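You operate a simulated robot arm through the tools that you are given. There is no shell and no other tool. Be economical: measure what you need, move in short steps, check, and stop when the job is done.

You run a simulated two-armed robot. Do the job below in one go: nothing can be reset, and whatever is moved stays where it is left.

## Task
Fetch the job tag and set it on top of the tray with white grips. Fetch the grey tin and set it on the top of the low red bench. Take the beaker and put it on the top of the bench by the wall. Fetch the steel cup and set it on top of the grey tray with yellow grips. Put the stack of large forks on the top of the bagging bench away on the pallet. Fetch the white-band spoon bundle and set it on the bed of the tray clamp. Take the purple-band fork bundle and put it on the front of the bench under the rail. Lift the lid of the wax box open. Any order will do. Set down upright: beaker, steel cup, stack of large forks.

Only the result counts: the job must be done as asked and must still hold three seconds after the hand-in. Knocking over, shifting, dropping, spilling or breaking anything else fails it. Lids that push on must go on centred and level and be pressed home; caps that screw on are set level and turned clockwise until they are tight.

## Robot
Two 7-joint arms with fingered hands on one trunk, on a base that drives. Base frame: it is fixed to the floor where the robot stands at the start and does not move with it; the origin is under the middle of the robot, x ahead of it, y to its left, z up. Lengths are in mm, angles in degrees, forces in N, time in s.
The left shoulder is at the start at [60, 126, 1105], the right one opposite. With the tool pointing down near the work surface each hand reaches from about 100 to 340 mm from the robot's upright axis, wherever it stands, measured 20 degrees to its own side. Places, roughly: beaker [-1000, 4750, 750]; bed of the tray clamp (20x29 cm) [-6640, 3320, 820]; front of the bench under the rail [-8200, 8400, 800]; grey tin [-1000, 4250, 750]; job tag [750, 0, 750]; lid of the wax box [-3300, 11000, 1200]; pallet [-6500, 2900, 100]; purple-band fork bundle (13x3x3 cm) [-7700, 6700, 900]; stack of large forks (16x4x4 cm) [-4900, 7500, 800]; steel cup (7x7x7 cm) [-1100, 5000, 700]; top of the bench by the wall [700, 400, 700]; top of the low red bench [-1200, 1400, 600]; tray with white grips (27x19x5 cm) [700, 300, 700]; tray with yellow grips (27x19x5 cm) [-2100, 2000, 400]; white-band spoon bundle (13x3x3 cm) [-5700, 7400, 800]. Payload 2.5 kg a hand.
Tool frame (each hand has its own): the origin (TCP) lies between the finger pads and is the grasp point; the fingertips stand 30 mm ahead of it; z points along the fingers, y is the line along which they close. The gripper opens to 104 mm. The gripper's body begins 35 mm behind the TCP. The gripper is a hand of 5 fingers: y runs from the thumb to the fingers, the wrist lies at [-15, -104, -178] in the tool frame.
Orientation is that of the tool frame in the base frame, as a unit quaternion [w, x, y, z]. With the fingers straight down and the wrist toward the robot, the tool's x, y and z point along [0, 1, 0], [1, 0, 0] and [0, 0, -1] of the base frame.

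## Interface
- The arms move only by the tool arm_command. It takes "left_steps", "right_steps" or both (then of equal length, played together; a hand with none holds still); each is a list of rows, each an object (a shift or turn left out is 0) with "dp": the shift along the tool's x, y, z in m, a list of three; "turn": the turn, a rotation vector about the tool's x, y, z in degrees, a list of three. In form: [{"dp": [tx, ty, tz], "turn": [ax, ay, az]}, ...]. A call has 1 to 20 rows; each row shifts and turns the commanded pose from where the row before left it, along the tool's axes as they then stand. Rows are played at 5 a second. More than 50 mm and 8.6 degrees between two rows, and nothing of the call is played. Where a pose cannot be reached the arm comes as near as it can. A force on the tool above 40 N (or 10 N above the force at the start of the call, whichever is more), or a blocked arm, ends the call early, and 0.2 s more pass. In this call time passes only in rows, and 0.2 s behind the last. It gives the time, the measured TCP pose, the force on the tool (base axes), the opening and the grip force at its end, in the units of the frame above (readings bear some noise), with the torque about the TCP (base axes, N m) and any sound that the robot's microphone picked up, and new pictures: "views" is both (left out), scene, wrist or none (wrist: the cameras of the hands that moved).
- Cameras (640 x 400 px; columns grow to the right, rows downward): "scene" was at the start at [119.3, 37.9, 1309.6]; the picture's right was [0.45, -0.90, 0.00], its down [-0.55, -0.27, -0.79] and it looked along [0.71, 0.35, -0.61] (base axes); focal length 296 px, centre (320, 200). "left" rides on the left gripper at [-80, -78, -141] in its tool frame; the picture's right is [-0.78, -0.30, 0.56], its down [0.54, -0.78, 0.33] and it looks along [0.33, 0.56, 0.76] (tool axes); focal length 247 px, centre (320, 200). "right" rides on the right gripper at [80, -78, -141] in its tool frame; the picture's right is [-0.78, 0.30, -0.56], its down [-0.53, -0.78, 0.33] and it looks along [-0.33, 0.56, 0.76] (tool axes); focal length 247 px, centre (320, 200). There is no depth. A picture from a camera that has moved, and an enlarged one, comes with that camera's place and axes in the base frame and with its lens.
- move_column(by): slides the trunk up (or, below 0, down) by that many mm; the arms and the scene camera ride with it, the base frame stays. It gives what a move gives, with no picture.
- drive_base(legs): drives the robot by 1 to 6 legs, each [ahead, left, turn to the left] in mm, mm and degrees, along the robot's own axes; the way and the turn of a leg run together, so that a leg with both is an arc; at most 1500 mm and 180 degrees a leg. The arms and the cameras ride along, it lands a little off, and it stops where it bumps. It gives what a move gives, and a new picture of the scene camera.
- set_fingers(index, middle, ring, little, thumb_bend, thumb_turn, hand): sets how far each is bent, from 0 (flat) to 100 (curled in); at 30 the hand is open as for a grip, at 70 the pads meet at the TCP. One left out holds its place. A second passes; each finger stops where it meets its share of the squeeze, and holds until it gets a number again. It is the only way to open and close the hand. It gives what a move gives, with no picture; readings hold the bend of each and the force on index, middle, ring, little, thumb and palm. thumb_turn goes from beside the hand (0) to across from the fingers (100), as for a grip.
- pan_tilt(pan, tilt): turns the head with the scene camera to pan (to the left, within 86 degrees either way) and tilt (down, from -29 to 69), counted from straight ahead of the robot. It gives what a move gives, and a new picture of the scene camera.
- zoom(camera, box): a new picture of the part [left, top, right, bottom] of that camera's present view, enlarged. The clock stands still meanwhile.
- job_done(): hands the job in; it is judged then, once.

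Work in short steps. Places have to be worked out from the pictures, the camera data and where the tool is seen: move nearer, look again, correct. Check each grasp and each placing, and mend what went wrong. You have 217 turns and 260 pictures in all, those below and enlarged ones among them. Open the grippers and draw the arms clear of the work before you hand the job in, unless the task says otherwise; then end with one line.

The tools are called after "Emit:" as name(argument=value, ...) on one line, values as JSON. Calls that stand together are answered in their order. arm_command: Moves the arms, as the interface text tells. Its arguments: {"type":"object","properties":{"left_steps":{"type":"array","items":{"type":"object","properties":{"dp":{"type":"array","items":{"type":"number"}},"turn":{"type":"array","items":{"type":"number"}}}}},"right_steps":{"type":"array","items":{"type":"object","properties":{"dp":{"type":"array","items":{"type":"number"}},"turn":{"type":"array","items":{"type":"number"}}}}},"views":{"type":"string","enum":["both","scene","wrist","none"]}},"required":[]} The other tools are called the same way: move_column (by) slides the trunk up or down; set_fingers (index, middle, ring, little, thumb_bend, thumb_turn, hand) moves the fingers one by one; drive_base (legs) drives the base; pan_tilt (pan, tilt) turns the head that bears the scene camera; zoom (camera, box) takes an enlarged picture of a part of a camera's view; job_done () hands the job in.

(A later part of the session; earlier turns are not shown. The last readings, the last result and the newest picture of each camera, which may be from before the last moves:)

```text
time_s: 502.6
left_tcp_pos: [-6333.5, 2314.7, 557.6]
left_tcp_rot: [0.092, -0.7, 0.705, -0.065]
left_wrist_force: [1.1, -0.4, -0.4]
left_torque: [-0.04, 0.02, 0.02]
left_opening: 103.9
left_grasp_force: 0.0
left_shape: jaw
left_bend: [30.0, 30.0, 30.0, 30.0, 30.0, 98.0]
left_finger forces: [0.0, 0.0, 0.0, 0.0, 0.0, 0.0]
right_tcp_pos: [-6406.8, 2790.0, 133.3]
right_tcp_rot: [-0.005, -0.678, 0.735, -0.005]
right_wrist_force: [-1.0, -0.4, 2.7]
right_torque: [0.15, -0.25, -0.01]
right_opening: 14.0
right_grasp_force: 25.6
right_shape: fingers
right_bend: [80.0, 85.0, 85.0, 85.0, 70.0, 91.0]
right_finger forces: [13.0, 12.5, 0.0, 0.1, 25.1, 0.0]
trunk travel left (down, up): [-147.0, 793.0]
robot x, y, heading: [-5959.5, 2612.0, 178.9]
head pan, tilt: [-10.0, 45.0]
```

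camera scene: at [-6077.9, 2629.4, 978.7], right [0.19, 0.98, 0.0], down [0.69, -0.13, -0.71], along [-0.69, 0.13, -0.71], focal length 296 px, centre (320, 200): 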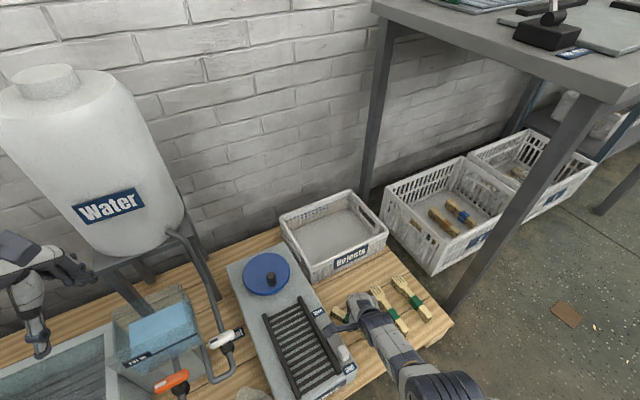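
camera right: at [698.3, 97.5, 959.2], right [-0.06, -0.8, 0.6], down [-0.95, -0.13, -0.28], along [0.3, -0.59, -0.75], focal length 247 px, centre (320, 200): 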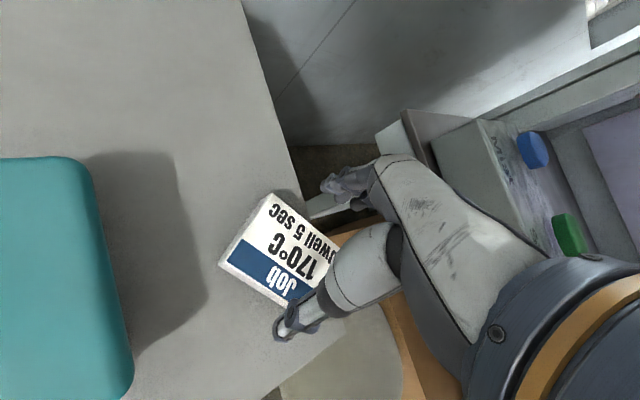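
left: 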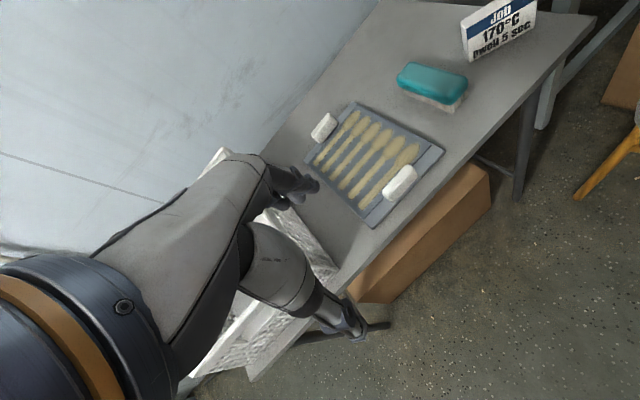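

Contact is beginning; 3 mm more, then release and rise.

Emit:
move_column(by=-4)

Emit:
set_fingers(hand="right", index=45, middle=45, ring=45, little=45, thumb_bend=40)

Emit:
move_column(by=150)

Emit:
zoom(camera="right", box=[60, 130, 460, 380])

```text
time_s: 503.1
left_tcp_pos: [-6333.4, 2314.9, 555.1]
left_tcp_rot: [0.093, -0.7, 0.705, -0.065]
left_wrist_force: [0.2, -0.2, 0.1]
left_torque: [-0.01, -0.02, -0.01]
left_opening: 104.1
left_grasp_force: 0.0
left_shape: jaw
left_bend: [30.0, 30.0, 30.0, 30.0, 30.0, 98.0]
left_finger forces: [0.0, 0.0, 0.0, 0.1, 0.1, 0.0]
right_tcp_pos: [-6409.1, 2790.1, 131.7]
right_tcp_rot: [-0.006, -0.677, 0.736, -0.004]
right_wrist_force: [5.3, -0.1, 20.4]
right_torque: [-0.12, -0.82, 0.04]
right_opening: 14.1
right_grasp_force: 31.7
right_shape: fingers
right_bend: [80.0, 85.0, 85.0, 85.0, 70.0, 91.0]
right_finger forces: [10.9, 12.6, 0.0, 0.0, 40.8, 0.0]
trunk travel left (down, up): [-143.0, 797.0]
robot x, y, heading: [-5959.0, 2611.5, 178.9]
head pan, tilt: [-10.0, 45.0]
```

```text
time_s: 504.1
left_tcp_pos: [-6333.4, 2314.0, 553.9]
left_tcp_rot: [0.093, -0.7, 0.705, -0.064]
left_wrist_force: [0.0, -0.4, -0.5]
left_torque: [0.0, 0.01, 0.01]
left_opening: 104.1
left_grasp_force: 0.1
left_shape: jaw
left_bend: [30.0, 30.0, 30.0, 30.0, 30.0, 98.0]
left_finger forces: [0.0, 0.0, 0.1, 0.0, 0.0, 0.1]
right_tcp_pos: [-6409.3, 2790.2, 133.0]
right_tcp_rot: [-0.009, -0.678, 0.735, -0.002]
right_wrist_force: [9.7, -7.3, 37.6]
right_torque: [-0.34, 0.89, 0.27]
right_opening: 59.1
right_grasp_force: 19.4
right_shape: fingers
right_bend: [54.0, 48.0, 45.0, 45.0, 40.0, 97.0]
right_finger forces: [29.2, 8.6, 0.0, 0.0, 0.1, 0.0]
trunk travel left (down, up): [-143.0, 797.0]
robot x, y, heading: [-5957.1, 2612.3, 179.1]
head pan, tilt: [-10.0, 45.0]
```

```text
time_s: 505.8
left_tcp_pos: [-6333.5, 2315.3, 703.7]
left_tcp_rot: [0.093, -0.701, 0.704, -0.065]
left_wrist_force: [-0.2, 0.5, -0.2]
left_torque: [0.03, 0.01, -0.01]
left_opening: 104.1
left_grasp_force: 0.0
left_shape: jaw
left_bend: [30.0, 30.0, 30.0, 30.0, 30.0, 98.0]
left_finger forces: [0.0, 0.0, 0.0, 0.1, 0.0, 0.1]
right_tcp_pos: [-6406.7, 2789.0, 279.1]
right_tcp_rot: [-0.004, -0.678, 0.735, -0.006]
right_wrist_force: [-0.2, 0.1, -0.4]
right_torque: [0.01, -0.01, 0.04]
right_opening: 71.1
right_grasp_force: 0.0
right_shape: fingers
right_bend: [45.0, 45.0, 45.0, 45.0, 40.0, 97.0]
right_finger forces: [0.0, 0.0, 0.0, 0.1, 0.0, 0.0]
trunk travel left (down, up): [-293.0, 647.0]
robot x, y, heading: [-5962.6, 2614.0, 178.8]
head pan, tilt: [-10.0, 45.0]
```

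```text
1.60 times, centred on (260, 255) of right
camera zoom: at [-6336.5, 2705.9, 422.3], right [-0.23, 0.81, 0.54], down [0.82, 0.46, -0.34], along [-0.53, 0.37, -0.77], focal length 395 px, centre (416, 112)
```

zoom: 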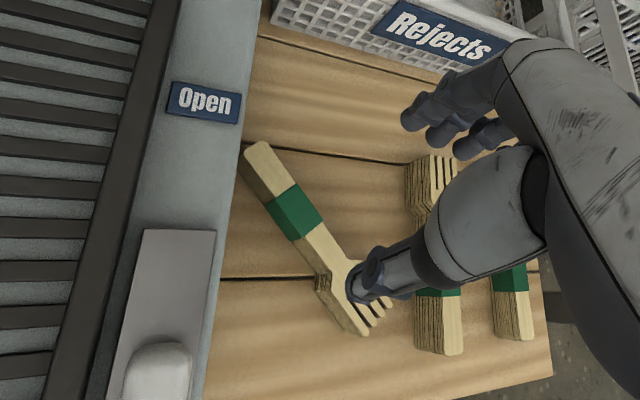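

The stack is on the pallet, clear of the others. Now to the spoon bundle in the tray at the west end of the bagging bench: raise the trunk and drive there.

Emit:
move_column(by=400)

Emit:
move_column(by=230)

Emit:
drive_base(legs=[[-300, 0, 0], [0, 0, -89], [1500, 0, 0], [1500, 0, 0], [0, 0, 30.5], [1319, 0, 0]])

Emit:
drive_base(legs=[[0, 0, -30.5], [700, 0, 0], [0, 0, -86]])

```text
time_s: 509.7
left_tcp_pos: [-6333.6, 2316.5, 1105.0]
left_tcp_rot: [0.093, -0.701, 0.704, -0.066]
left_wrist_force: [0.5, -0.1, 0.2]
left_torque: [-0.02, 0.0, 0.02]
left_opening: 104.0
left_grasp_force: 0.1
left_shape: jaw
left_bend: [30.0, 30.0, 30.0, 30.0, 30.0, 98.0]
left_finger forces: [0.0, 0.1, 0.1, 0.1, 0.0, 0.0]
right_tcp_pos: [-6406.7, 2790.5, 679.3]
right_tcp_rot: [-0.004, -0.678, 0.735, -0.005]
right_wrist_force: [0.1, -0.5, 0.7]
right_torque: [-0.03, 0.01, 0.03]
right_opening: 71.1
right_grasp_force: 0.1
right_shape: fingers
right_bend: [45.0, 45.0, 45.0, 45.0, 40.0, 97.0]
right_finger forces: [0.1, 0.0, 0.0, 0.0, 0.0, 0.0]
trunk travel left (down, up): [-693.0, 247.0]
robot x, y, heading: [-5956.7, 2614.6, 178.9]
head pan, tilt: [-10.0, 45.0]
```

```text
time_s: 512.1
left_tcp_pos: [-6333.5, 2314.7, 1335.1]
left_tcp_rot: [0.093, -0.7, 0.705, -0.065]
left_wrist_force: [-0.5, -0.3, -0.4]
left_torque: [0.01, -0.01, 0.03]
left_opening: 104.1
left_grasp_force: 0.1
left_shape: jaw
left_bend: [30.0, 30.0, 30.0, 30.0, 30.0, 98.0]
left_finger forces: [0.0, 0.0, 0.1, 0.0, 0.0, 0.0]
right_tcp_pos: [-6406.9, 2789.9, 908.4]
right_tcp_rot: [-0.005, -0.678, 0.735, -0.005]
right_wrist_force: [-0.1, 0.2, 0.6]
right_torque: [-0.03, 0.0, -0.01]
right_opening: 71.0
right_grasp_force: 0.0
right_shape: fingers
right_bend: [45.0, 45.0, 45.0, 45.0, 40.0, 97.0]
right_finger forces: [0.0, 0.1, 0.1, 0.0, 0.0, 0.0]
trunk travel left (down, up): [-923.0, 17.0]
robot x, y, heading: [-5958.9, 2613.1, 179.0]
head pan, tilt: [-10.0, 45.0]
```

```text
time_s: 539.6
left_tcp_pos: [-6789.0, 6878.3, 1333.8]
left_tcp_rot: [0.048, -0.265, 0.958, -0.102]
left_wrist_force: [0.2, -0.2, -0.6]
left_torque: [-0.02, 0.03, -0.01]
left_opening: 104.0
left_grasp_force: 0.0
left_shape: jaw
left_bend: [30.0, 30.0, 30.0, 30.0, 30.0, 98.0]
left_finger forces: [0.1, 0.0, 0.0, 0.0, 0.1, 0.1]
right_tcp_pos: [-6421.0, 7187.5, 909.7]
right_tcp_rot: [-0.006, -0.23, 0.973, -0.002]
right_wrist_force: [-0.8, 0.4, -0.5]
right_torque: [-0.06, 0.01, 0.01]
right_opening: 71.1
right_grasp_force: 0.1
right_shape: fingers
right_bend: [45.0, 45.0, 45.0, 45.0, 40.0, 97.0]
right_finger forces: [0.0, 0.0, 0.0, 0.0, 0.0, 0.0]
trunk travel left (down, up): [-923.0, 17.0]
robot x, y, heading: [-6341.4, 6712.5, 120.6]
head pan, tilt: [-10.0, 45.0]
camera scene: at [-6386.2, 6825.0, 1721.7], right [0.94, 0.35, 0.0], down [0.25, -0.66, -0.71], along [-0.25, 0.66, -0.71], focal length 296 px, centre (320, 200)
```

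scene: 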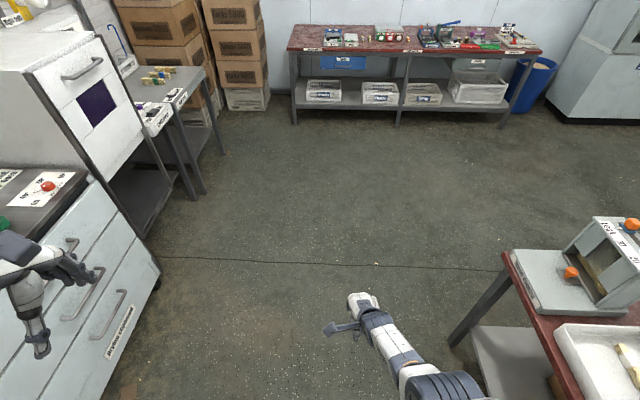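

```text
time_s: 548.6
left_tcp_pos: [-5967.8, 7733.9, 1333.9]
left_tcp_rot: [-0.062, 0.682, 0.722, -0.094]
left_wrist_force: [-0.2, 0.2, 0.1]
left_torque: [-0.02, -0.03, -0.02]
left_opening: 103.7
left_grasp_force: 0.0
left_shape: jaw
left_bend: [30.0, 30.0, 30.0, 30.0, 30.0, 98.0]
left_finger forces: [0.1, 0.0, 0.1, 0.0, 0.0, 0.0]
right_tcp_pos: [-5864.8, 7264.1, 908.7]
right_tcp_rot: [-0.005, 0.714, 0.7, 0.004]
right_wrist_force: [0.4, 0.3, 0.4]
right_torque: [-0.01, 0.02, 0.01]
right_opening: 70.8
right_grasp_force: 0.1
right_shape: fingers
right_bend: [45.0, 45.0, 45.0, 45.0, 40.0, 97.0]
right_finger forces: [0.0, 0.0, 0.0, 0.0, 0.0, 0.0]
trunk travel left (down, up): [-923.0, 17.0]
robot x, y, heading: [-6320.3, 7414.2, 2.5]
head pan, tilt: [-10.0, 45.0]
camera scene: at [-6199.4, 7403.8, 1721.7], right [-0.13, -0.99, 0.0], down [-0.7, 0.09, -0.71], along [0.7, -0.09, -0.71], focal length 296 px, centre (320, 200)
```

scene: 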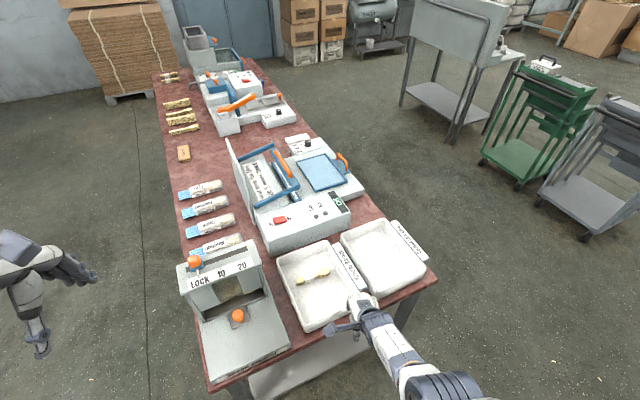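

I zoom on the tray to check the bundle's band.

Emit:
zoom(camera="scene", box=[260, 230, 380, 330])

```text
4.00 times, centred on (320, 280) of scene
camera zoom: at [-6199.4, 7403.8, 1721.7], right [-0.13, -0.99, 0.0], down [-0.7, 0.09, -0.71], along [0.7, -0.09, -0.71], focal length 1186 px, centre (320, -120)
```

zoom: 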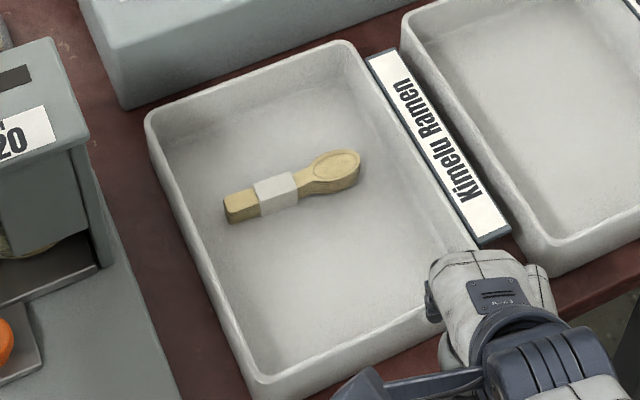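

White band confirmed; bundle centre ≈(-5671,7362), axis ≈-76°. I turn 13.5° and drive in.

Emit:
drive_base(legs=[[0, 0, 13.5], [0, -58, 0], [155, 0, 0]])

Emit:
zoom(camera="right", box=[0, 0, 640, 400])

```text
time_s: 551.3
left_tcp_pos: [-5891.4, 7795.5, 1334.5]
left_tcp_rot: [-0.05, 0.592, 0.798, -0.101]
left_wrist_force: [-0.2, 0.2, -0.5]
left_torque: [-0.03, 0.0, 0.03]
left_opening: 103.9
left_grasp_force: 0.0
left_shape: jaw
left_bend: [30.0, 30.0, 30.0, 30.0, 30.0, 98.0]
left_finger forces: [0.1, 0.0, 0.0, 0.0, 0.0, 0.1]
right_tcp_pos: [-5682.6, 7364.1, 909.9]
right_tcp_rot: [-0.006, 0.625, 0.78, 0.004]
right_wrist_force: [-0.6, 1.2, -0.4]
right_torque: [0.0, -0.01, 0.04]
right_opening: 71.2
right_grasp_force: 0.1
right_shape: fingers
right_bend: [45.0, 45.0, 45.0, 45.0, 40.0, 97.0]
right_finger forces: [0.1, 0.1, 0.0, 0.1, 0.0, 0.0]
trunk travel left (down, up): [-923.0, 17.0]
robot x, y, heading: [-6162.0, 7400.6, 16.2]
head pan, tilt: [-10.0, 45.0]
camera scene: at [-6039.9, 7419.3, 1721.7], right [0.11, -0.99, 0.0], down [-0.7, -0.08, -0.71], along [0.7, 0.08, -0.71], focal length 296 px, centre (320, 200)
```

scene: 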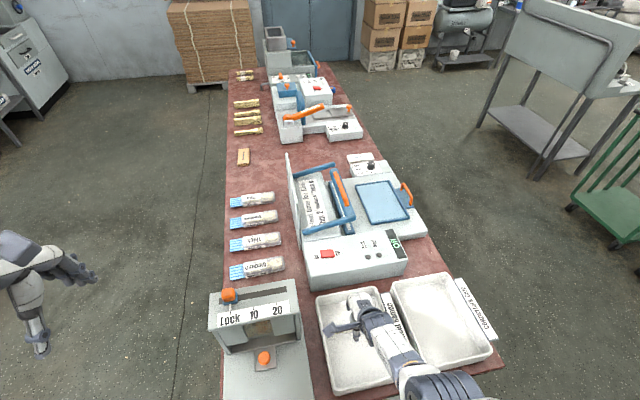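

```text
1.00 times, centred on (320, 200) of right (not enlarged: the box is as wide or as high as the picture)
camera zoom: at [-5775.0, 7423.0, 1052.3], right [0.46, -0.7, 0.55], down [-0.64, -0.69, -0.34], along [0.61, -0.19, -0.77], focal length 247 px, centre (320, 200)
```

zoom: 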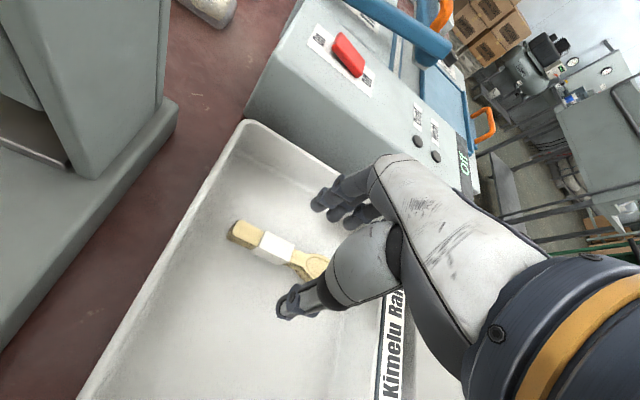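

Nearly centred; a nudge of (8,12) and then down to z≈842.

Emit:
drive_base(legs=[[9, 12, 0]])

Emit:
move_column(by=-66)

Emit:
zoom(camera="right", box=[160, 130, 480, 330])

```text
time_s: 552.1
left_tcp_pos: [-5888.0, 7808.2, 1336.3]
left_tcp_rot: [-0.051, 0.592, 0.798, -0.101]
left_wrist_force: [-0.1, -0.4, -0.2]
left_torque: [0.05, 0.01, 0.02]
left_opening: 104.0
left_grasp_force: 0.1
left_shape: jaw
left_bend: [30.0, 30.0, 30.0, 30.0, 30.0, 98.0]
left_finger forces: [0.0, 0.0, 0.1, 0.1, 0.0, 0.1]
right_tcp_pos: [-5676.7, 7375.2, 910.2]
right_tcp_rot: [-0.007, 0.626, 0.78, 0.005]
right_wrist_force: [-0.9, -0.4, 0.3]
right_torque: [0.01, 0.02, 0.01]
right_opening: 71.0
right_grasp_force: 0.0
right_shape: fingers
right_bend: [45.0, 45.0, 45.0, 45.0, 40.0, 97.0]
right_finger forces: [0.0, 0.0, 0.0, 0.1, 0.0, 0.1]
trunk travel left (down, up): [-923.0, 17.0]
robot x, y, heading: [-6157.8, 7415.0, 16.2]
head pan, tilt: [-10.0, 45.0]
camera scene: at [-6035.2, 7430.8, 1721.8], right [0.11, -0.99, 0.0], down [-0.7, -0.08, -0.71], along [0.7, 0.08, -0.71], focal length 296 px, centre (320, 200)
```

scene: 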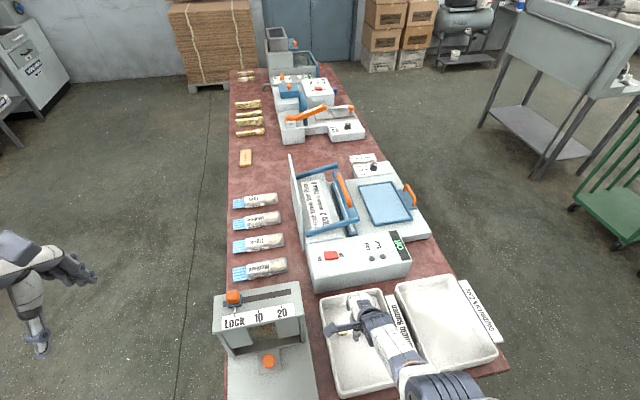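

```text
time_s: 553.2
left_tcp_pos: [-5887.8, 7809.8, 1267.5]
left_tcp_rot: [-0.051, 0.593, 0.797, -0.101]
left_wrist_force: [0.2, -0.4, 0.4]
left_torque: [-0.01, 0.01, -0.01]
left_opening: 103.9
left_grasp_force: 0.0
left_shape: jaw
left_bend: [30.0, 30.0, 30.0, 30.0, 30.0, 98.0]
left_finger forces: [0.1, 0.1, 0.0, 0.0, 0.1, 0.0]
right_tcp_pos: [-5676.5, 7378.0, 843.6]
right_tcp_rot: [-0.006, 0.625, 0.78, 0.003]
right_wrist_force: [0.6, 0.2, -0.6]
right_torque: [0.0, 0.02, 0.0]
right_opening: 71.1
right_grasp_force: 0.0
right_shape: fingers
right_bend: [45.0, 45.0, 45.0, 45.0, 40.0, 97.0]
right_finger forces: [0.0, 0.1, 0.1, 0.1, 0.1, 0.0]
trunk travel left (down, up): [-857.0, 83.0]
robot x, y, heading: [-6156.3, 7411.3, 16.2]
head pan, tilt: [-10.0, 45.0]
```

```text
2.00 times, centred on (320, 230) of right
camera zoom: at [-5769.7, 7436.6, 986.2], right [0.46, -0.7, 0.55], down [-0.64, -0.69, -0.34], along [0.61, -0.19, -0.77], focal length 494 px, centre (320, 140)
```

zoom: 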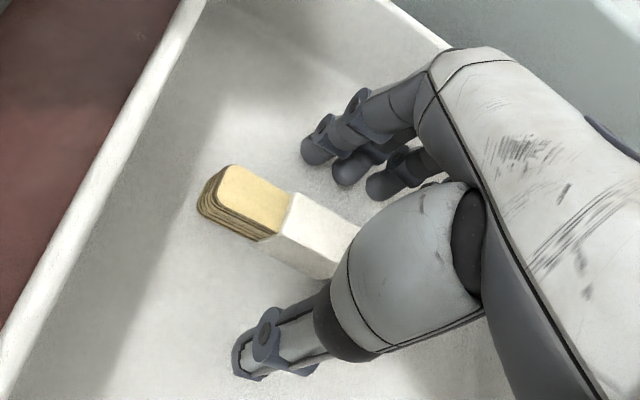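

Bundle is between thumb and fingers at its band. I lower 5 mm, close firmly and lift.

Emit:
move_column(by=-6)

Emit:
set_fingers(hand="right", index=85, middle=85, ring=85, little=85, thumb_bend=80)

Emit:
move_column(by=75)

Emit:
zoom(camera="right", box=[160, 130, 480, 330])

```text
time_s: 553.7
left_tcp_pos: [-5888.0, 7811.0, 1263.0]
left_tcp_rot: [-0.05, 0.592, 0.798, -0.101]
left_wrist_force: [1.0, 0.1, -0.2]
left_torque: [-0.03, 0.01, 0.0]
left_opening: 104.0
left_grasp_force: 0.2
left_shape: jaw
left_bend: [30.0, 30.0, 30.0, 30.0, 30.0, 98.0]
left_finger forces: [0.0, 0.0, 0.1, 0.0, 0.0, 0.0]
right_tcp_pos: [-5675.0, 7378.6, 839.2]
right_tcp_rot: [-0.003, 0.625, 0.781, 0.007]
right_wrist_force: [-0.5, 0.4, 10.6]
right_torque: [-0.03, -0.42, 0.01]
right_opening: 71.0
right_grasp_force: 5.4
right_shape: fingers
right_bend: [45.0, 45.0, 45.0, 45.0, 40.0, 97.0]
right_finger forces: [0.0, 11.1, 0.0, 0.0, 0.0, 0.1]
trunk travel left (down, up): [-851.0, 89.0]
robot x, y, heading: [-6153.4, 7416.0, 16.4]
head pan, tilt: [-10.0, 45.0]
```

```text
time_s: 554.7
left_tcp_pos: [-5887.7, 7809.3, 1262.7]
left_tcp_rot: [-0.051, 0.593, 0.798, -0.1]
left_wrist_force: [-0.8, 0.6, 0.2]
left_torque: [-0.05, 0.03, 0.01]
left_opening: 104.0
left_grasp_force: 0.1
left_shape: jaw
left_bend: [30.0, 30.0, 30.0, 30.0, 30.0, 98.0]
left_finger forces: [0.0, 0.1, 0.1, 0.0, 0.1, 0.1]
right_tcp_pos: [-5676.3, 7377.5, 838.8]
right_tcp_rot: [-0.006, 0.625, 0.78, 0.004]
right_wrist_force: [-1.8, -5.3, 17.4]
right_torque: [-0.14, 0.56, 0.11]
right_opening: 10.4
right_grasp_force: 29.8
right_shape: fingers
right_bend: [74.0, 76.0, 84.0, 85.0, 65.0, 94.0]
right_finger forces: [10.7, 10.3, 0.0, 0.1, 39.0, 0.1]
trunk travel left (down, up): [-851.0, 89.0]
robot x, y, heading: [-6156.3, 7412.7, 16.3]
head pan, tilt: [-10.0, 45.0]
```

```text
time_s: 555.8
left_tcp_pos: [-5886.6, 7809.6, 1337.6]
left_tcp_rot: [-0.051, 0.592, 0.798, -0.102]
left_wrist_force: [0.1, -1.0, 1.3]
left_torque: [0.0, 0.03, -0.02]
left_opening: 104.0
left_grasp_force: 0.0
left_shape: jaw
left_bend: [30.0, 30.0, 30.0, 30.0, 30.0, 98.0]
left_finger forces: [0.0, 0.1, 0.0, 0.0, 0.0, 0.0]
right_tcp_pos: [-5675.1, 7377.9, 912.3]
right_tcp_rot: [-0.007, 0.625, 0.78, 0.003]
right_wrist_force: [0.0, 0.6, -1.2]
right_torque: [0.0, -0.01, -0.01]
right_opening: 10.4
right_grasp_force: 19.9
right_shape: fingers
right_bend: [74.0, 77.0, 84.0, 85.0, 66.0, 93.0]
right_finger forces: [12.4, 7.1, 0.0, 0.0, 20.1, 0.0]
trunk travel left (down, up): [-926.0, 14.0]
robot x, y, heading: [-6155.4, 7411.0, 16.1]
head pan, tilt: [-10.0, 45.0]
```

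```text
2.00 times, centred on (320, 230) of right
camera zoom: at [-5769.7, 7436.6, 1055.1], right [0.46, -0.7, 0.54], down [-0.64, -0.69, -0.34], along [0.61, -0.19, -0.77], focal length 494 px, centre (320, 140)
```

zoom: 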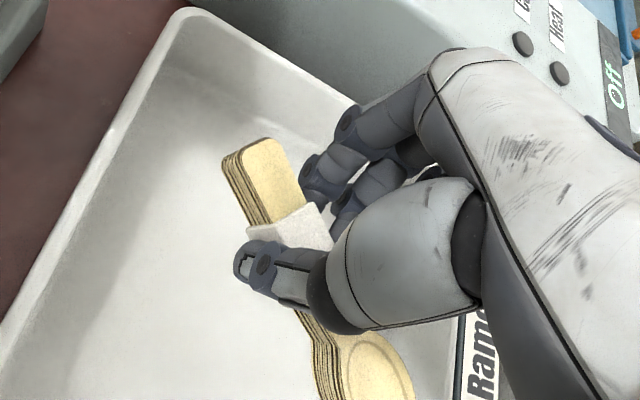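

Held firmly. I drive to the tray clamp's table.

Emit:
drive_base(legs=[[-300, 0, 0], [0, 0, -84], [1436, 0, 0], [0, 0, -22], [1500, 0, 0], [1170, 0, 0]])

Emit:
drive_base(legs=[[0, 0, -73]])

```text
time_s: 582.0
left_tcp_pos: [-5662.7, 2943.7, 1336.9]
left_tcp_rot: [-0.112, 0.994, -0.006, -0.019]
left_wrist_force: [0.9, 0.8, -0.2]
left_torque: [-0.01, 0.01, 0.04]
left_opening: 104.0
left_grasp_force: 0.0
left_shape: jaw
left_bend: [30.0, 30.0, 30.0, 30.0, 30.0, 98.0]
left_finger forces: [0.0, 0.0, 0.0, 0.0, 0.0, 0.1]
right_tcp_pos: [-6140.6, 2874.2, 912.1]
right_tcp_rot: [-0.002, 0.999, -0.045, 0.007]
right_wrist_force: [-0.5, 0.3, 0.1]
right_torque: [0.01, 0.02, 0.0]
right_opening: 10.1
right_grasp_force: 19.3
right_shape: fingers
right_bend: [74.0, 77.0, 84.0, 85.0, 67.0, 93.0]
right_finger forces: [12.8, 6.7, 0.0, 0.0, 19.7, 0.1]
trunk travel left (down, up): [-926.0, 14.0]
robot x, y, heading: [-5957.2, 3316.8, -91.3]
head pan, tilt: [-10.0, 45.0]
camera scene: at [-5974.6, 3199.4, 1724.7], right [-0.98, 0.2, 0.0], down [0.14, 0.69, -0.71], along [-0.14, -0.69, -0.71], focal length 296 px, centre (320, 200)
```

scene: 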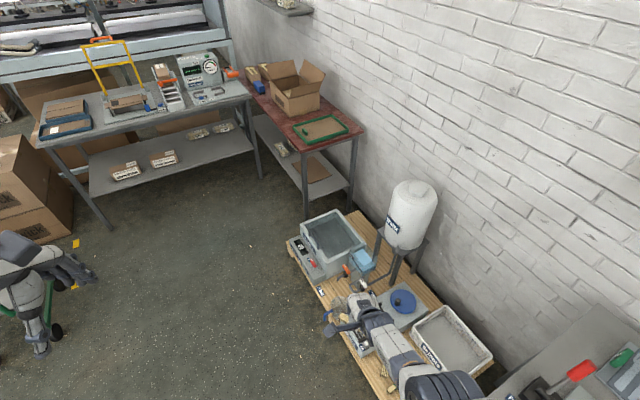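

```text
time_s: 585.5
left_tcp_pos: [-6228.8, 2922.7, 1336.6]
left_tcp_rot: [-0.102, 0.799, -0.591, 0.051]
left_wrist_force: [0.9, -0.9, -0.2]
left_torque: [0.01, 0.0, 0.01]
left_opening: 104.2
left_grasp_force: 0.1
left_shape: jaw
left_bend: [30.0, 30.0, 30.0, 30.0, 30.0, 98.0]
left_finger forces: [0.0, 0.1, 0.1, 0.0, 0.0, 0.0]
right_tcp_pos: [-6439.2, 3355.4, 913.7]
right_tcp_rot: [0.004, 0.78, -0.625, 0.006]
right_wrist_force: [0.2, 0.3, 1.2]
right_torque: [0.02, 0.0, -0.03]
right_opening: 9.8
right_grasp_force: 19.5
right_shape: fingers
right_bend: [74.0, 77.0, 84.0, 85.0, 67.0, 93.0]
right_finger forces: [13.0, 6.2, 0.0, 0.0, 19.5, 0.0]
trunk travel left (down, up): [-926.0, 14.0]
robot x, y, heading: [-5961.2, 3315.6, -163.7]
head pan, tilt: [-10.0, 45.0]
camera scene: at [-6076.9, 3298.8, 1724.7], right [-0.11, 0.99, 0.0], down [0.7, 0.08, -0.71], along [-0.7, -0.08, -0.71], focal length 296 px, centre (320, 200)
```

scene: 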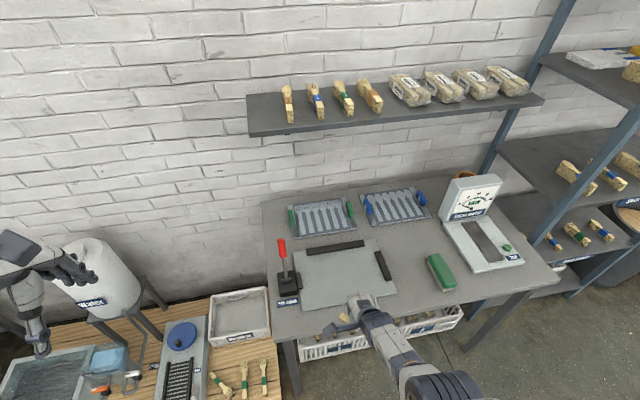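

The clamp bed's centre is ≈(-6615,3325). I drive in and lower.

Emit:
drive_base(legs=[[168, -8, 0]])

Emit:
move_column(by=-45)

Emit:
zoom(camera="right", box=[0, 0, 640, 400])

```text
time_s: 587.0
left_tcp_pos: [-6389.2, 2883.3, 1337.3]
left_tcp_rot: [-0.1, 0.799, -0.591, 0.051]
left_wrist_force: [-0.7, 0.1, -0.5]
left_torque: [0.01, 0.01, -0.01]
left_opening: 104.2
left_grasp_force: 0.1
left_shape: jaw
left_bend: [30.0, 30.0, 30.0, 30.0, 30.0, 98.0]
left_finger forces: [0.0, 0.0, 0.0, 0.2, 0.0, 0.0]
right_tcp_pos: [-6598.9, 3316.9, 911.1]
right_tcp_rot: [0.004, 0.781, -0.625, 0.005]
right_wrist_force: [0.1, -0.1, -0.5]
right_torque: [0.0, -0.03, 0.02]
right_opening: 10.1
right_grasp_force: 19.6
right_shape: fingers
right_bend: [74.0, 77.0, 84.0, 85.0, 67.0, 93.0]
right_finger forces: [12.9, 6.4, 0.1, 0.0, 19.5, 0.0]
trunk travel left (down, up): [-926.0, 14.0]
robot x, y, heading: [-6119.3, 3279.7, -163.6]
head pan, tilt: [-10.0, 45.0]
camera scene: at [-6238.3, 3259.7, 1724.7], right [-0.11, 0.99, 0.0], down [0.7, 0.08, -0.71], along [-0.7, -0.08, -0.71], focal length 296 px, centre (320, 200)
```

scene: 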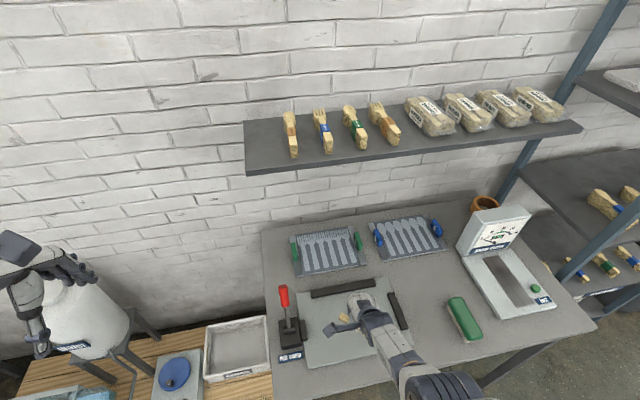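

```text
time_s: 587.8
left_tcp_pos: [-6389.5, 2883.4, 1293.0]
left_tcp_rot: [-0.101, 0.798, -0.592, 0.051]
left_wrist_force: [0.4, 0.3, 0.2]
left_torque: [-0.01, 0.0, 0.0]
left_opening: 104.0
left_grasp_force: 0.0
left_shape: jaw
left_bend: [30.0, 30.0, 30.0, 30.0, 30.0, 98.0]
left_finger forces: [0.0, 0.1, 0.0, 0.0, 0.1, 0.1]
right_tcp_pos: [-6599.4, 3316.2, 868.0]
right_tcp_rot: [0.004, 0.78, -0.625, 0.006]
right_wrist_force: [-0.2, -0.5, 0.2]
right_torque: [-0.02, 0.03, -0.01]
right_opening: 9.7
right_grasp_force: 20.1
right_shape: fingers
right_bend: [74.0, 77.0, 84.0, 85.0, 67.0, 93.0]
right_finger forces: [13.0, 6.4, 0.0, 0.1, 19.6, 0.0]
trunk travel left (down, up): [-881.0, 59.0]
robot x, y, heading: [-6119.0, 3280.7, -163.5]
head pan, tilt: [-10.0, 45.0]
```

```text
1.00 times, centred on (320, 200) of right (not enlarged: the box is as wide or as high as the picture)
camera zoom: at [-6507.4, 3257.0, 1010.2], right [-0.46, 0.7, 0.55], down [0.64, 0.69, -0.34], along [-0.61, 0.19, -0.77], focal length 247 px, centre (320, 200)
```

zoom: 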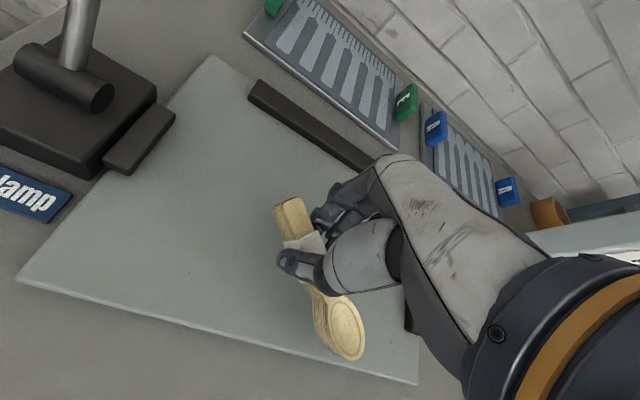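

The plate's centre lies further left; I shift 42 mm left and lower to contact.

Emit:
drive_base(legs=[[4, 42, 0]])

Emit:
move_column(by=-20)

Emit:
move_column(by=-5)

```text
time_s: 588.7
left_tcp_pos: [-6381.0, 2844.8, 1292.5]
left_tcp_rot: [-0.101, 0.797, -0.593, 0.051]
left_wrist_force: [0.3, -0.2, -0.1]
left_torque: [0.03, -0.02, -0.02]
left_opening: 104.1
left_grasp_force: 0.1
left_shape: jaw
left_bend: [30.0, 30.0, 30.0, 30.0, 30.0, 98.0]
left_finger forces: [0.0, 0.0, 0.0, 0.0, 0.0, 0.0]
right_tcp_pos: [-6591.6, 3277.6, 867.3]
right_tcp_rot: [0.003, 0.78, -0.626, 0.006]
right_wrist_force: [0.2, 0.0, -0.5]
right_torque: [-0.01, -0.02, 0.02]
right_opening: 9.7
right_grasp_force: 19.5
right_shape: fingers
right_bend: [74.0, 77.0, 84.0, 85.0, 67.0, 93.0]
right_finger forces: [12.9, 6.4, 0.0, 0.0, 19.5, 0.0]
trunk travel left (down, up): [-881.0, 59.0]
robot x, y, heading: [-6111.9, 3242.3, -163.8]
head pan, tilt: [-10.0, 45.0]
camera scene: at [-6230.7, 3219.5, 1679.7], right [-0.11, 0.99, 0.0], down [0.7, 0.08, -0.71], along [-0.7, -0.08, -0.71], focal length 296 px, centre (320, 200)
```

scene: 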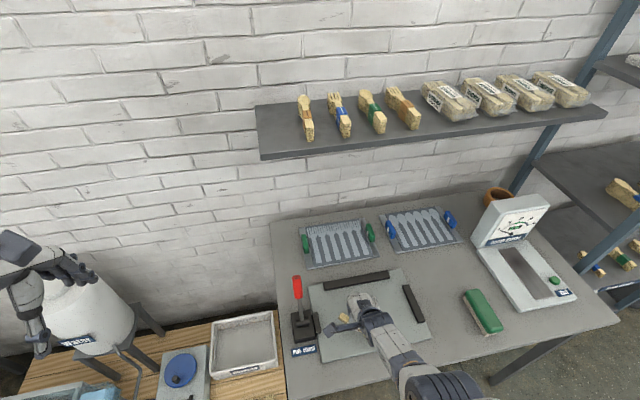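

```text
time_s: 589.4
left_tcp_pos: [-6381.9, 2843.9, 1271.5]
left_tcp_rot: [-0.101, 0.798, -0.592, 0.05]
left_wrist_force: [0.3, -0.7, -0.3]
left_torque: [0.02, 0.0, 0.01]
left_opening: 103.8
left_grasp_force: 0.1
left_shape: jaw
left_bend: [30.0, 30.0, 30.0, 30.0, 30.0, 98.0]
left_finger forces: [0.1, 0.1, 0.0, 0.0, 0.0, 0.0]
right_tcp_pos: [-6592.8, 3276.3, 847.7]
right_tcp_rot: [0.003, 0.781, -0.625, 0.005]
right_wrist_force: [0.4, 0.6, 1.5]
right_torque: [0.09, -0.03, 0.02]
right_opening: 10.2
right_grasp_force: 20.2
right_shape: fingers
right_bend: [74.0, 77.0, 84.0, 85.0, 67.0, 92.0]
right_finger forces: [12.5, 7.2, 0.1, 0.0, 20.1, 0.1]
trunk travel left (down, up): [-861.0, 79.0]
robot x, y, heading: [-6113.0, 3239.4, -163.5]
head pan, tilt: [-10.0, 45.0]
```

```text
time_s: 589.9
left_tcp_pos: [-6381.9, 2844.6, 1268.8]
left_tcp_rot: [-0.102, 0.798, -0.592, 0.051]
left_wrist_force: [-1.2, 0.6, 0.2]
left_torque: [0.03, -0.02, 0.02]
left_opening: 104.2
left_grasp_force: 0.0
left_shape: jaw
left_bend: [30.0, 30.0, 30.0, 30.0, 30.0, 98.0]
left_finger forces: [0.0, 0.0, 0.0, 0.0, 0.1, 0.1]
right_tcp_pos: [-6593.1, 3275.4, 843.2]
right_tcp_rot: [0.005, 0.78, -0.626, 0.005]
right_wrist_force: [3.7, 1.5, 14.3]
right_torque: [0.03, -0.47, 0.05]
right_opening: 10.1
right_grasp_force: 25.3
right_shape: fingers
right_bend: [74.0, 78.0, 84.0, 85.0, 67.0, 92.0]
right_finger forces: [11.3, 8.2, 0.0, 0.0, 32.1, 0.2]
trunk travel left (down, up): [-856.0, 84.0]
robot x, y, heading: [-6109.7, 3238.1, -163.5]
head pan, tilt: [-10.0, 45.0]
```

Contact. I ease 2 mm, release and rise, then check.

Emit:
move_column(by=2)

Emit:
set_fingers(hand="right", index=45, middle=45, ring=45, little=45, thumb_bend=40)

Emit:
move_column(by=80)

Emit:
zoom(camera="right", box=[0, 0, 640, 400])

```text
time_s: 590.5
left_tcp_pos: [-6381.5, 2843.9, 1269.4]
left_tcp_rot: [-0.101, 0.798, -0.592, 0.051]
left_wrist_force: [-0.6, 0.1, 0.2]
left_torque: [0.0, 0.0, -0.01]
left_opening: 104.1
left_grasp_force: 0.1
left_shape: jaw
left_bend: [30.0, 30.0, 30.0, 30.0, 30.0, 98.0]
left_finger forces: [0.0, 0.0, 0.0, 0.1, 0.1, 0.0]
right_tcp_pos: [-6590.7, 3277.0, 844.1]
right_tcp_rot: [0.003, 0.78, -0.626, 0.006]
right_wrist_force: [-0.3, 0.0, 1.9]
right_torque: [0.06, -0.04, 0.0]
right_opening: 10.0
right_grasp_force: 21.7
right_shape: fingers
right_bend: [74.0, 78.0, 84.0, 85.0, 67.0, 92.0]
right_finger forces: [12.3, 8.8, 0.0, 0.0, 21.8, 0.0]
trunk travel left (down, up): [-858.0, 82.0]
robot x, y, heading: [-6115.4, 3239.8, -163.6]
head pan, tilt: [-10.0, 45.0]
```

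```text
time_s: 591.5
left_tcp_pos: [-6381.7, 2844.3, 1269.3]
left_tcp_rot: [-0.1, 0.798, -0.592, 0.05]
left_wrist_force: [-0.4, -0.2, 0.6]
left_torque: [-0.01, 0.01, 0.01]
left_opening: 104.1
left_grasp_force: 0.1
left_shape: jaw
left_bend: [30.0, 30.0, 30.0, 30.0, 30.0, 98.0]
left_finger forces: [0.1, 0.0, 0.0, 0.1, 0.1, 0.0]
right_tcp_pos: [-6591.9, 3276.5, 844.8]
right_tcp_rot: [0.003, 0.781, -0.625, 0.006]
right_wrist_force: [2.7, -0.2, 9.2]
right_torque: [0.05, 0.18, -0.04]
right_opening: 71.0
right_grasp_force: 5.1
right_shape: fingers
right_bend: [45.0, 49.0, 45.0, 45.0, 40.0, 97.0]
right_finger forces: [0.0, 9.6, 0.1, 0.1, 0.0, 0.0]
trunk travel left (down, up): [-858.0, 82.0]
robot x, y, heading: [-6114.8, 3240.0, -163.6]
head pan, tilt: [-10.0, 45.0]
```

```text
time_s: 592.6
left_tcp_pos: [-6383.4, 2844.6, 1348.8]
left_tcp_rot: [-0.102, 0.798, -0.592, 0.05]
left_wrist_force: [0.0, 0.8, 0.9]
left_torque: [0.04, 0.04, -0.04]
left_opening: 104.0
left_grasp_force: 0.0
left_shape: jaw
left_bend: [30.0, 30.0, 30.0, 30.0, 30.0, 98.0]
left_finger forces: [0.0, 0.0, 0.0, 0.0, 0.1, 0.0]
right_tcp_pos: [-6592.8, 3277.1, 924.8]
right_tcp_rot: [0.003, 0.781, -0.625, 0.006]
right_wrist_force: [-0.1, 0.3, 0.4]
right_torque: [0.04, -0.02, -0.01]
right_opening: 71.1
right_grasp_force: 0.2
right_shape: fingers
right_bend: [45.0, 45.0, 45.0, 45.0, 40.0, 97.0]
right_finger forces: [0.0, 0.0, 0.0, 0.0, 0.0, 0.0]
trunk travel left (down, up): [-938.0, 2.0]
robot x, y, heading: [-6118.5, 3245.6, -163.6]
head pan, tilt: [-10.0, 45.0]
```

```text
1.00 times, centred on (320, 200) of right (not enlarged: the box is as wide or as high as the picture)
camera zoom: at [-6500.2, 3217.1, 1067.0], right [-0.46, 0.7, 0.55], down [0.64, 0.69, -0.34], along [-0.61, 0.2, -0.77], focal length 247 px, centre (320, 200)
```

zoom: 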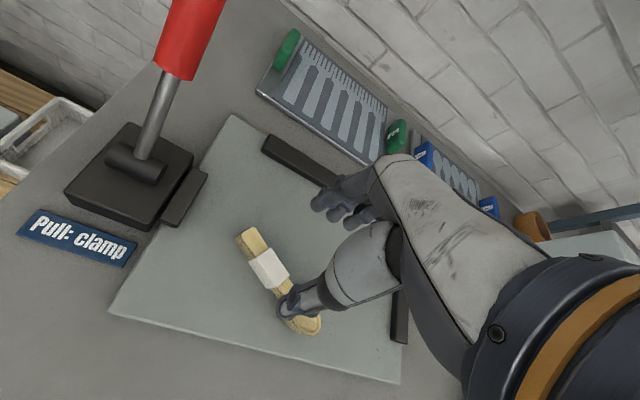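

The spoon bundle lies on the clamp bed. Next the purple-band bundle: drive north to the west-wall units.

Emit:
drive_base(legs=[[-300, 0, 0], [0, 0, -106.4], [1500, 0, 0], [1470, 0, 0], [0, 0, 60.7], [950, 0, 0]])

Emit:
drive_base(legs=[[0, 0, 46]])

```text
time_s: 620.0
left_tcp_pos: [-7240.1, 6630.1, 1350.2]
left_tcp_rot: [0.074, -0.512, 0.851, -0.086]
left_wrist_force: [-0.6, 0.6, 0.7]
left_torque: [-0.03, -0.01, 0.01]
left_opening: 104.0
left_grasp_force: 0.1
left_shape: jaw
left_bend: [30.0, 30.0, 30.0, 30.0, 30.0, 98.0]
left_finger forces: [0.1, 0.0, 0.0, 0.0, 0.0, 0.0]
right_tcp_pos: [-7084.6, 7084.0, 923.4]
right_tcp_rot: [-0.007, -0.482, 0.876, -0.004]
right_wrist_force: [-0.1, -0.3, -0.5]
right_torque: [-0.03, -0.01, 0.02]
right_opening: 71.1
right_grasp_force: 0.1
right_shape: fingers
right_bend: [45.0, 45.0, 45.0, 45.0, 40.0, 97.0]
right_finger forces: [0.1, 0.1, 0.1, 0.1, 0.0, 0.1]
trunk travel left (down, up): [-938.0, 2.0]
robot x, y, heading: [-6771.2, 6718.0, 151.8]
head pan, tilt: [-10.0, 45.0]
camera scene: at [-6867.7, 6790.1, 1736.7], right [0.62, 0.78, 0.0], down [0.55, -0.44, -0.71], along [-0.55, 0.44, -0.71], focal length 296 px, centre (320, 200)
```

scene: 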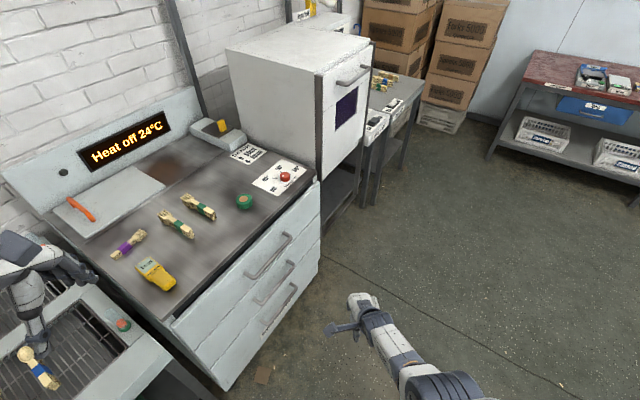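

```text
time_s: 622.5
left_tcp_pos: [-7033.1, 6320.7, 1349.6]
left_tcp_rot: [-0.102, 0.803, -0.585, 0.05]
left_wrist_force: [0.5, 0.0, -0.5]
left_torque: [-0.02, 0.0, 0.0]
left_opening: 104.0
left_grasp_force: 0.0
left_shape: jaw
left_bend: [30.0, 30.0, 30.0, 30.0, 30.0, 98.0]
left_finger forces: [0.0, 0.0, 0.0, 0.1, 0.1, 0.0]
right_tcp_pos: [-7250.2, 6749.1, 923.6]
right_tcp_rot: [0.004, 0.786, -0.618, 0.006]
right_wrist_force: [0.8, 0.0, -0.1]
right_torque: [0.0, 0.03, 0.02]
right_opening: 71.3
right_grasp_force: 0.1
right_shape: fingers
right_bend: [45.0, 45.0, 45.0, 45.0, 40.0, 97.0]
right_finger forces: [0.0, 0.1, 0.1, 0.0, 0.0, 0.0]
trunk travel left (down, up): [-938.0, 2.0]
robot x, y, heading: [-6771.6, 6718.9, -162.4]
head pan, tilt: [-10.0, 45.0]
camera scene: at [-6887.9, 6698.3, 1736.7], right [-0.13, 0.99, 0.0], down [0.7, 0.09, -0.71], along [-0.7, -0.09, -0.71], focal length 296 px, centre (320, 200)
```

scene: 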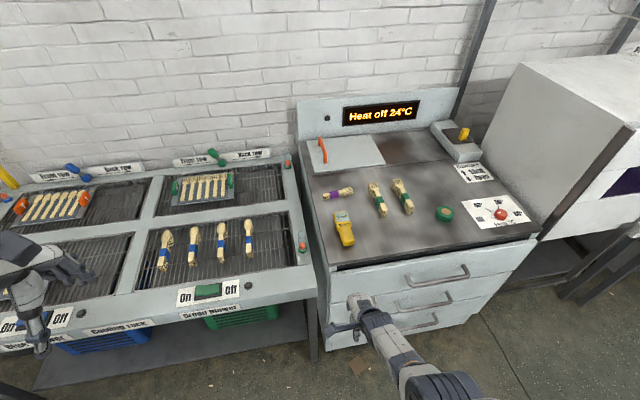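

The purple-band bundle is at about (-7750,6660), axis ≈113°. I raise the right hand 80 mm with the arm, turn to 207° and approach part-way.

Emit:
arm_command(right_steps=[{"dp": [0, 0, -0.027]}, {"dp": [0, 0, -0.027]}, {"dp": [0, 0, -0.026]}, {"dp": [0, 0, 0]}], views="none")

Emit:
drive_base(legs=[[0, 0, 9.5], [370, 0, 0], [0, -100, 0]])

Emit:
zoom(camera="right", box=[0, 0, 640, 400])

```text
time_s: 623.5
left_tcp_pos: [-7033.6, 6320.4, 1349.6]
left_tcp_rot: [-0.102, 0.803, -0.585, 0.05]
left_wrist_force: [-0.3, 0.2, 0.8]
left_torque: [0.01, -0.01, -0.03]
left_opening: 104.0
left_grasp_force: 0.1
left_shape: jaw
left_bend: [30.0, 30.0, 30.0, 30.0, 30.0, 98.0]
left_finger forces: [0.1, 0.0, 0.1, 0.1, 0.0, 0.0]
right_tcp_pos: [-7251.1, 6749.1, 1004.5]
right_tcp_rot: [0.004, 0.786, -0.619, 0.006]
right_wrist_force: [0.1, 0.1, 0.8]
right_torque: [-0.01, 0.0, -0.01]
right_opening: 71.0
right_grasp_force: 0.1
right_shape: fingers
right_bend: [45.0, 45.0, 45.0, 45.0, 40.0, 97.0]
right_finger forces: [0.1, 0.0, 0.0, 0.0, 0.0, 0.0]
trunk travel left (down, up): [-938.0, 2.0]
robot x, y, heading: [-6767.5, 6722.7, -162.4]
head pan, tilt: [-10.0, 45.0]
```

```text
time_s: 627.3
left_tcp_pos: [-7333.2, 6204.5, 1348.4]
left_tcp_rot: [-0.105, 0.85, -0.515, 0.041]
left_wrist_force: [-0.5, -0.1, -0.8]
left_torque: [0.04, 0.0, -0.03]
left_opening: 104.0
left_grasp_force: 0.1
left_shape: jaw
left_bend: [30.0, 30.0, 30.0, 30.0, 30.0, 98.0]
left_finger forces: [0.1, 0.0, 0.1, 0.1, 0.1, 0.0]
right_tcp_pos: [-7620.1, 6589.8, 1004.9]
right_tcp_rot: [0.003, 0.835, -0.55, 0.007]
right_wrist_force: [-0.7, 0.2, -0.8]
right_torque: [0.02, -0.02, 0.0]
right_opening: 71.3
right_grasp_force: 0.0
right_shape: fingers
right_bend: [45.0, 45.0, 45.0, 45.0, 40.0, 97.0]
right_finger forces: [0.0, 0.0, 0.0, 0.0, 0.0, 0.0]
trunk travel left (down, up): [-938.0, 2.0]
robot x, y, heading: [-7141.4, 6647.1, -153.2]
head pan, tilt: [-10.0, 45.0]
camera scene: at [-7253.9, 6600.6, 1736.7], right [-0.29, 0.96, 0.0], down [0.68, 0.21, -0.71], along [-0.68, -0.21, -0.71], focal length 296 px, centre (320, 200)
```

scene: 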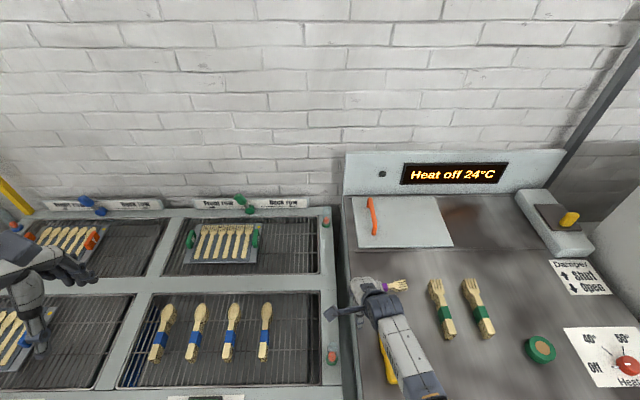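

```text
1.00 times, centred on (320, 200) of right (not enlarged: the box is as wide or as high as the picture)
camera zoom: at [-7519.6, 6548.9, 1147.2], right [-0.58, 0.6, 0.55], down [0.51, 0.79, -0.34], along [-0.64, 0.08, -0.77], focal length 247 px, centre (320, 200)
```

zoom: 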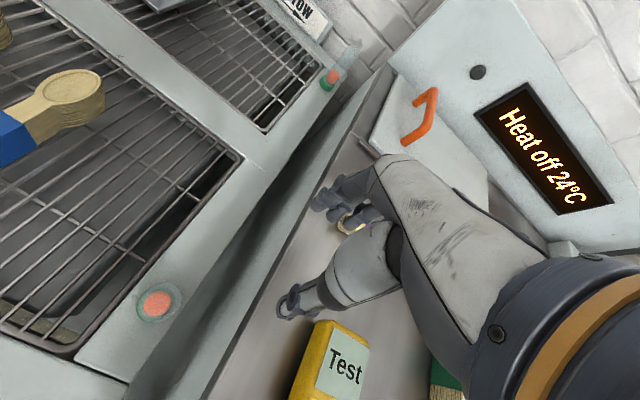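

Two views agree: bundle at (-7745,6657,915). I shift right 116 and ahead 78, then look.

Emit:
drive_base(legs=[[0, -116, 0], [76, 0, 0]])

Emit:
zoom(camera="right", box=[80, 60, 560, 360])

```text
time_s: 629.3
left_tcp_pos: [-7448.8, 6278.7, 1349.5]
left_tcp_rot: [-0.107, 0.849, -0.516, 0.042]
left_wrist_force: [0.1, -0.3, 0.5]
left_torque: [-0.02, -0.02, -0.01]
left_opening: 103.7
left_grasp_force: 0.0
left_shape: jaw
left_bend: [30.0, 30.0, 30.0, 30.0, 30.0, 98.0]
left_finger forces: [0.0, 0.0, 0.0, 0.0, 0.0, 0.0]
right_tcp_pos: [-7736.0, 6666.2, 1005.1]
right_tcp_rot: [0.003, 0.834, -0.551, 0.006]
right_wrist_force: [-0.6, 0.0, -0.6]
right_torque: [0.03, -0.04, 0.0]
right_opening: 70.8
right_grasp_force: 0.0
right_shape: fingers
right_bend: [45.0, 45.0, 45.0, 45.0, 40.0, 97.0]
right_finger forces: [0.0, 0.1, 0.0, 0.1, 0.1, 0.0]
trunk travel left (down, up): [-938.0, 2.0]
robot x, y, heading: [-7254.7, 6717.4, -153.2]
head pan, tilt: [-10.0, 45.0]
stopped in leg 2: the robot was blocked; the commanded pose is now the measured one
camera scene: at [-7369.2, 6675.2, 1736.4], right [-0.29, 0.96, 0.0], down [0.68, 0.21, -0.71], along [-0.68, -0.21, -0.71], focal length 296 px, centre (320, 200)
```

scene: 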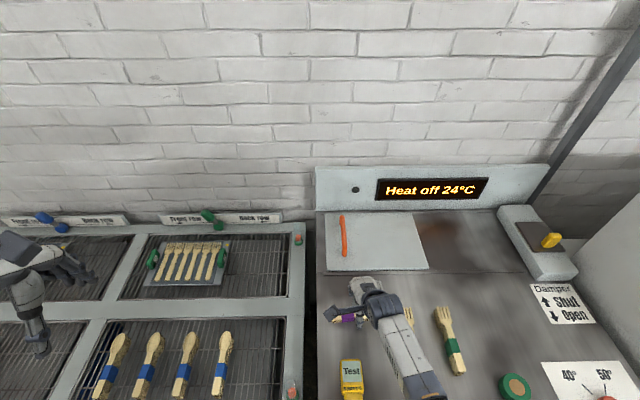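

```text
1.33 times, centred on (320, 210) of right
camera zoom: at [-7634.6, 6624.3, 1146.9], right [-0.58, 0.6, 0.55], down [0.51, 0.79, -0.34], along [-0.64, 0.08, -0.77], focal length 329 px, centre (320, 187)
```

zoom: 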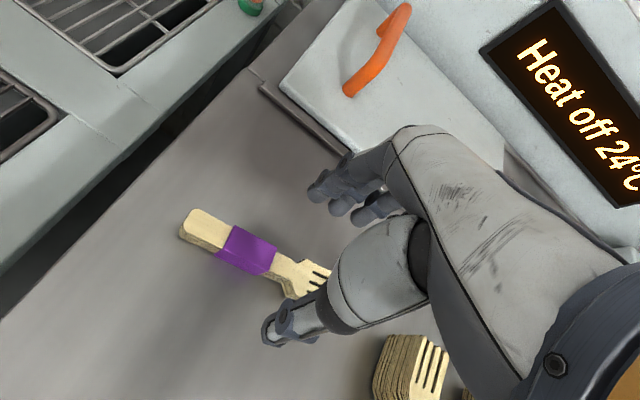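

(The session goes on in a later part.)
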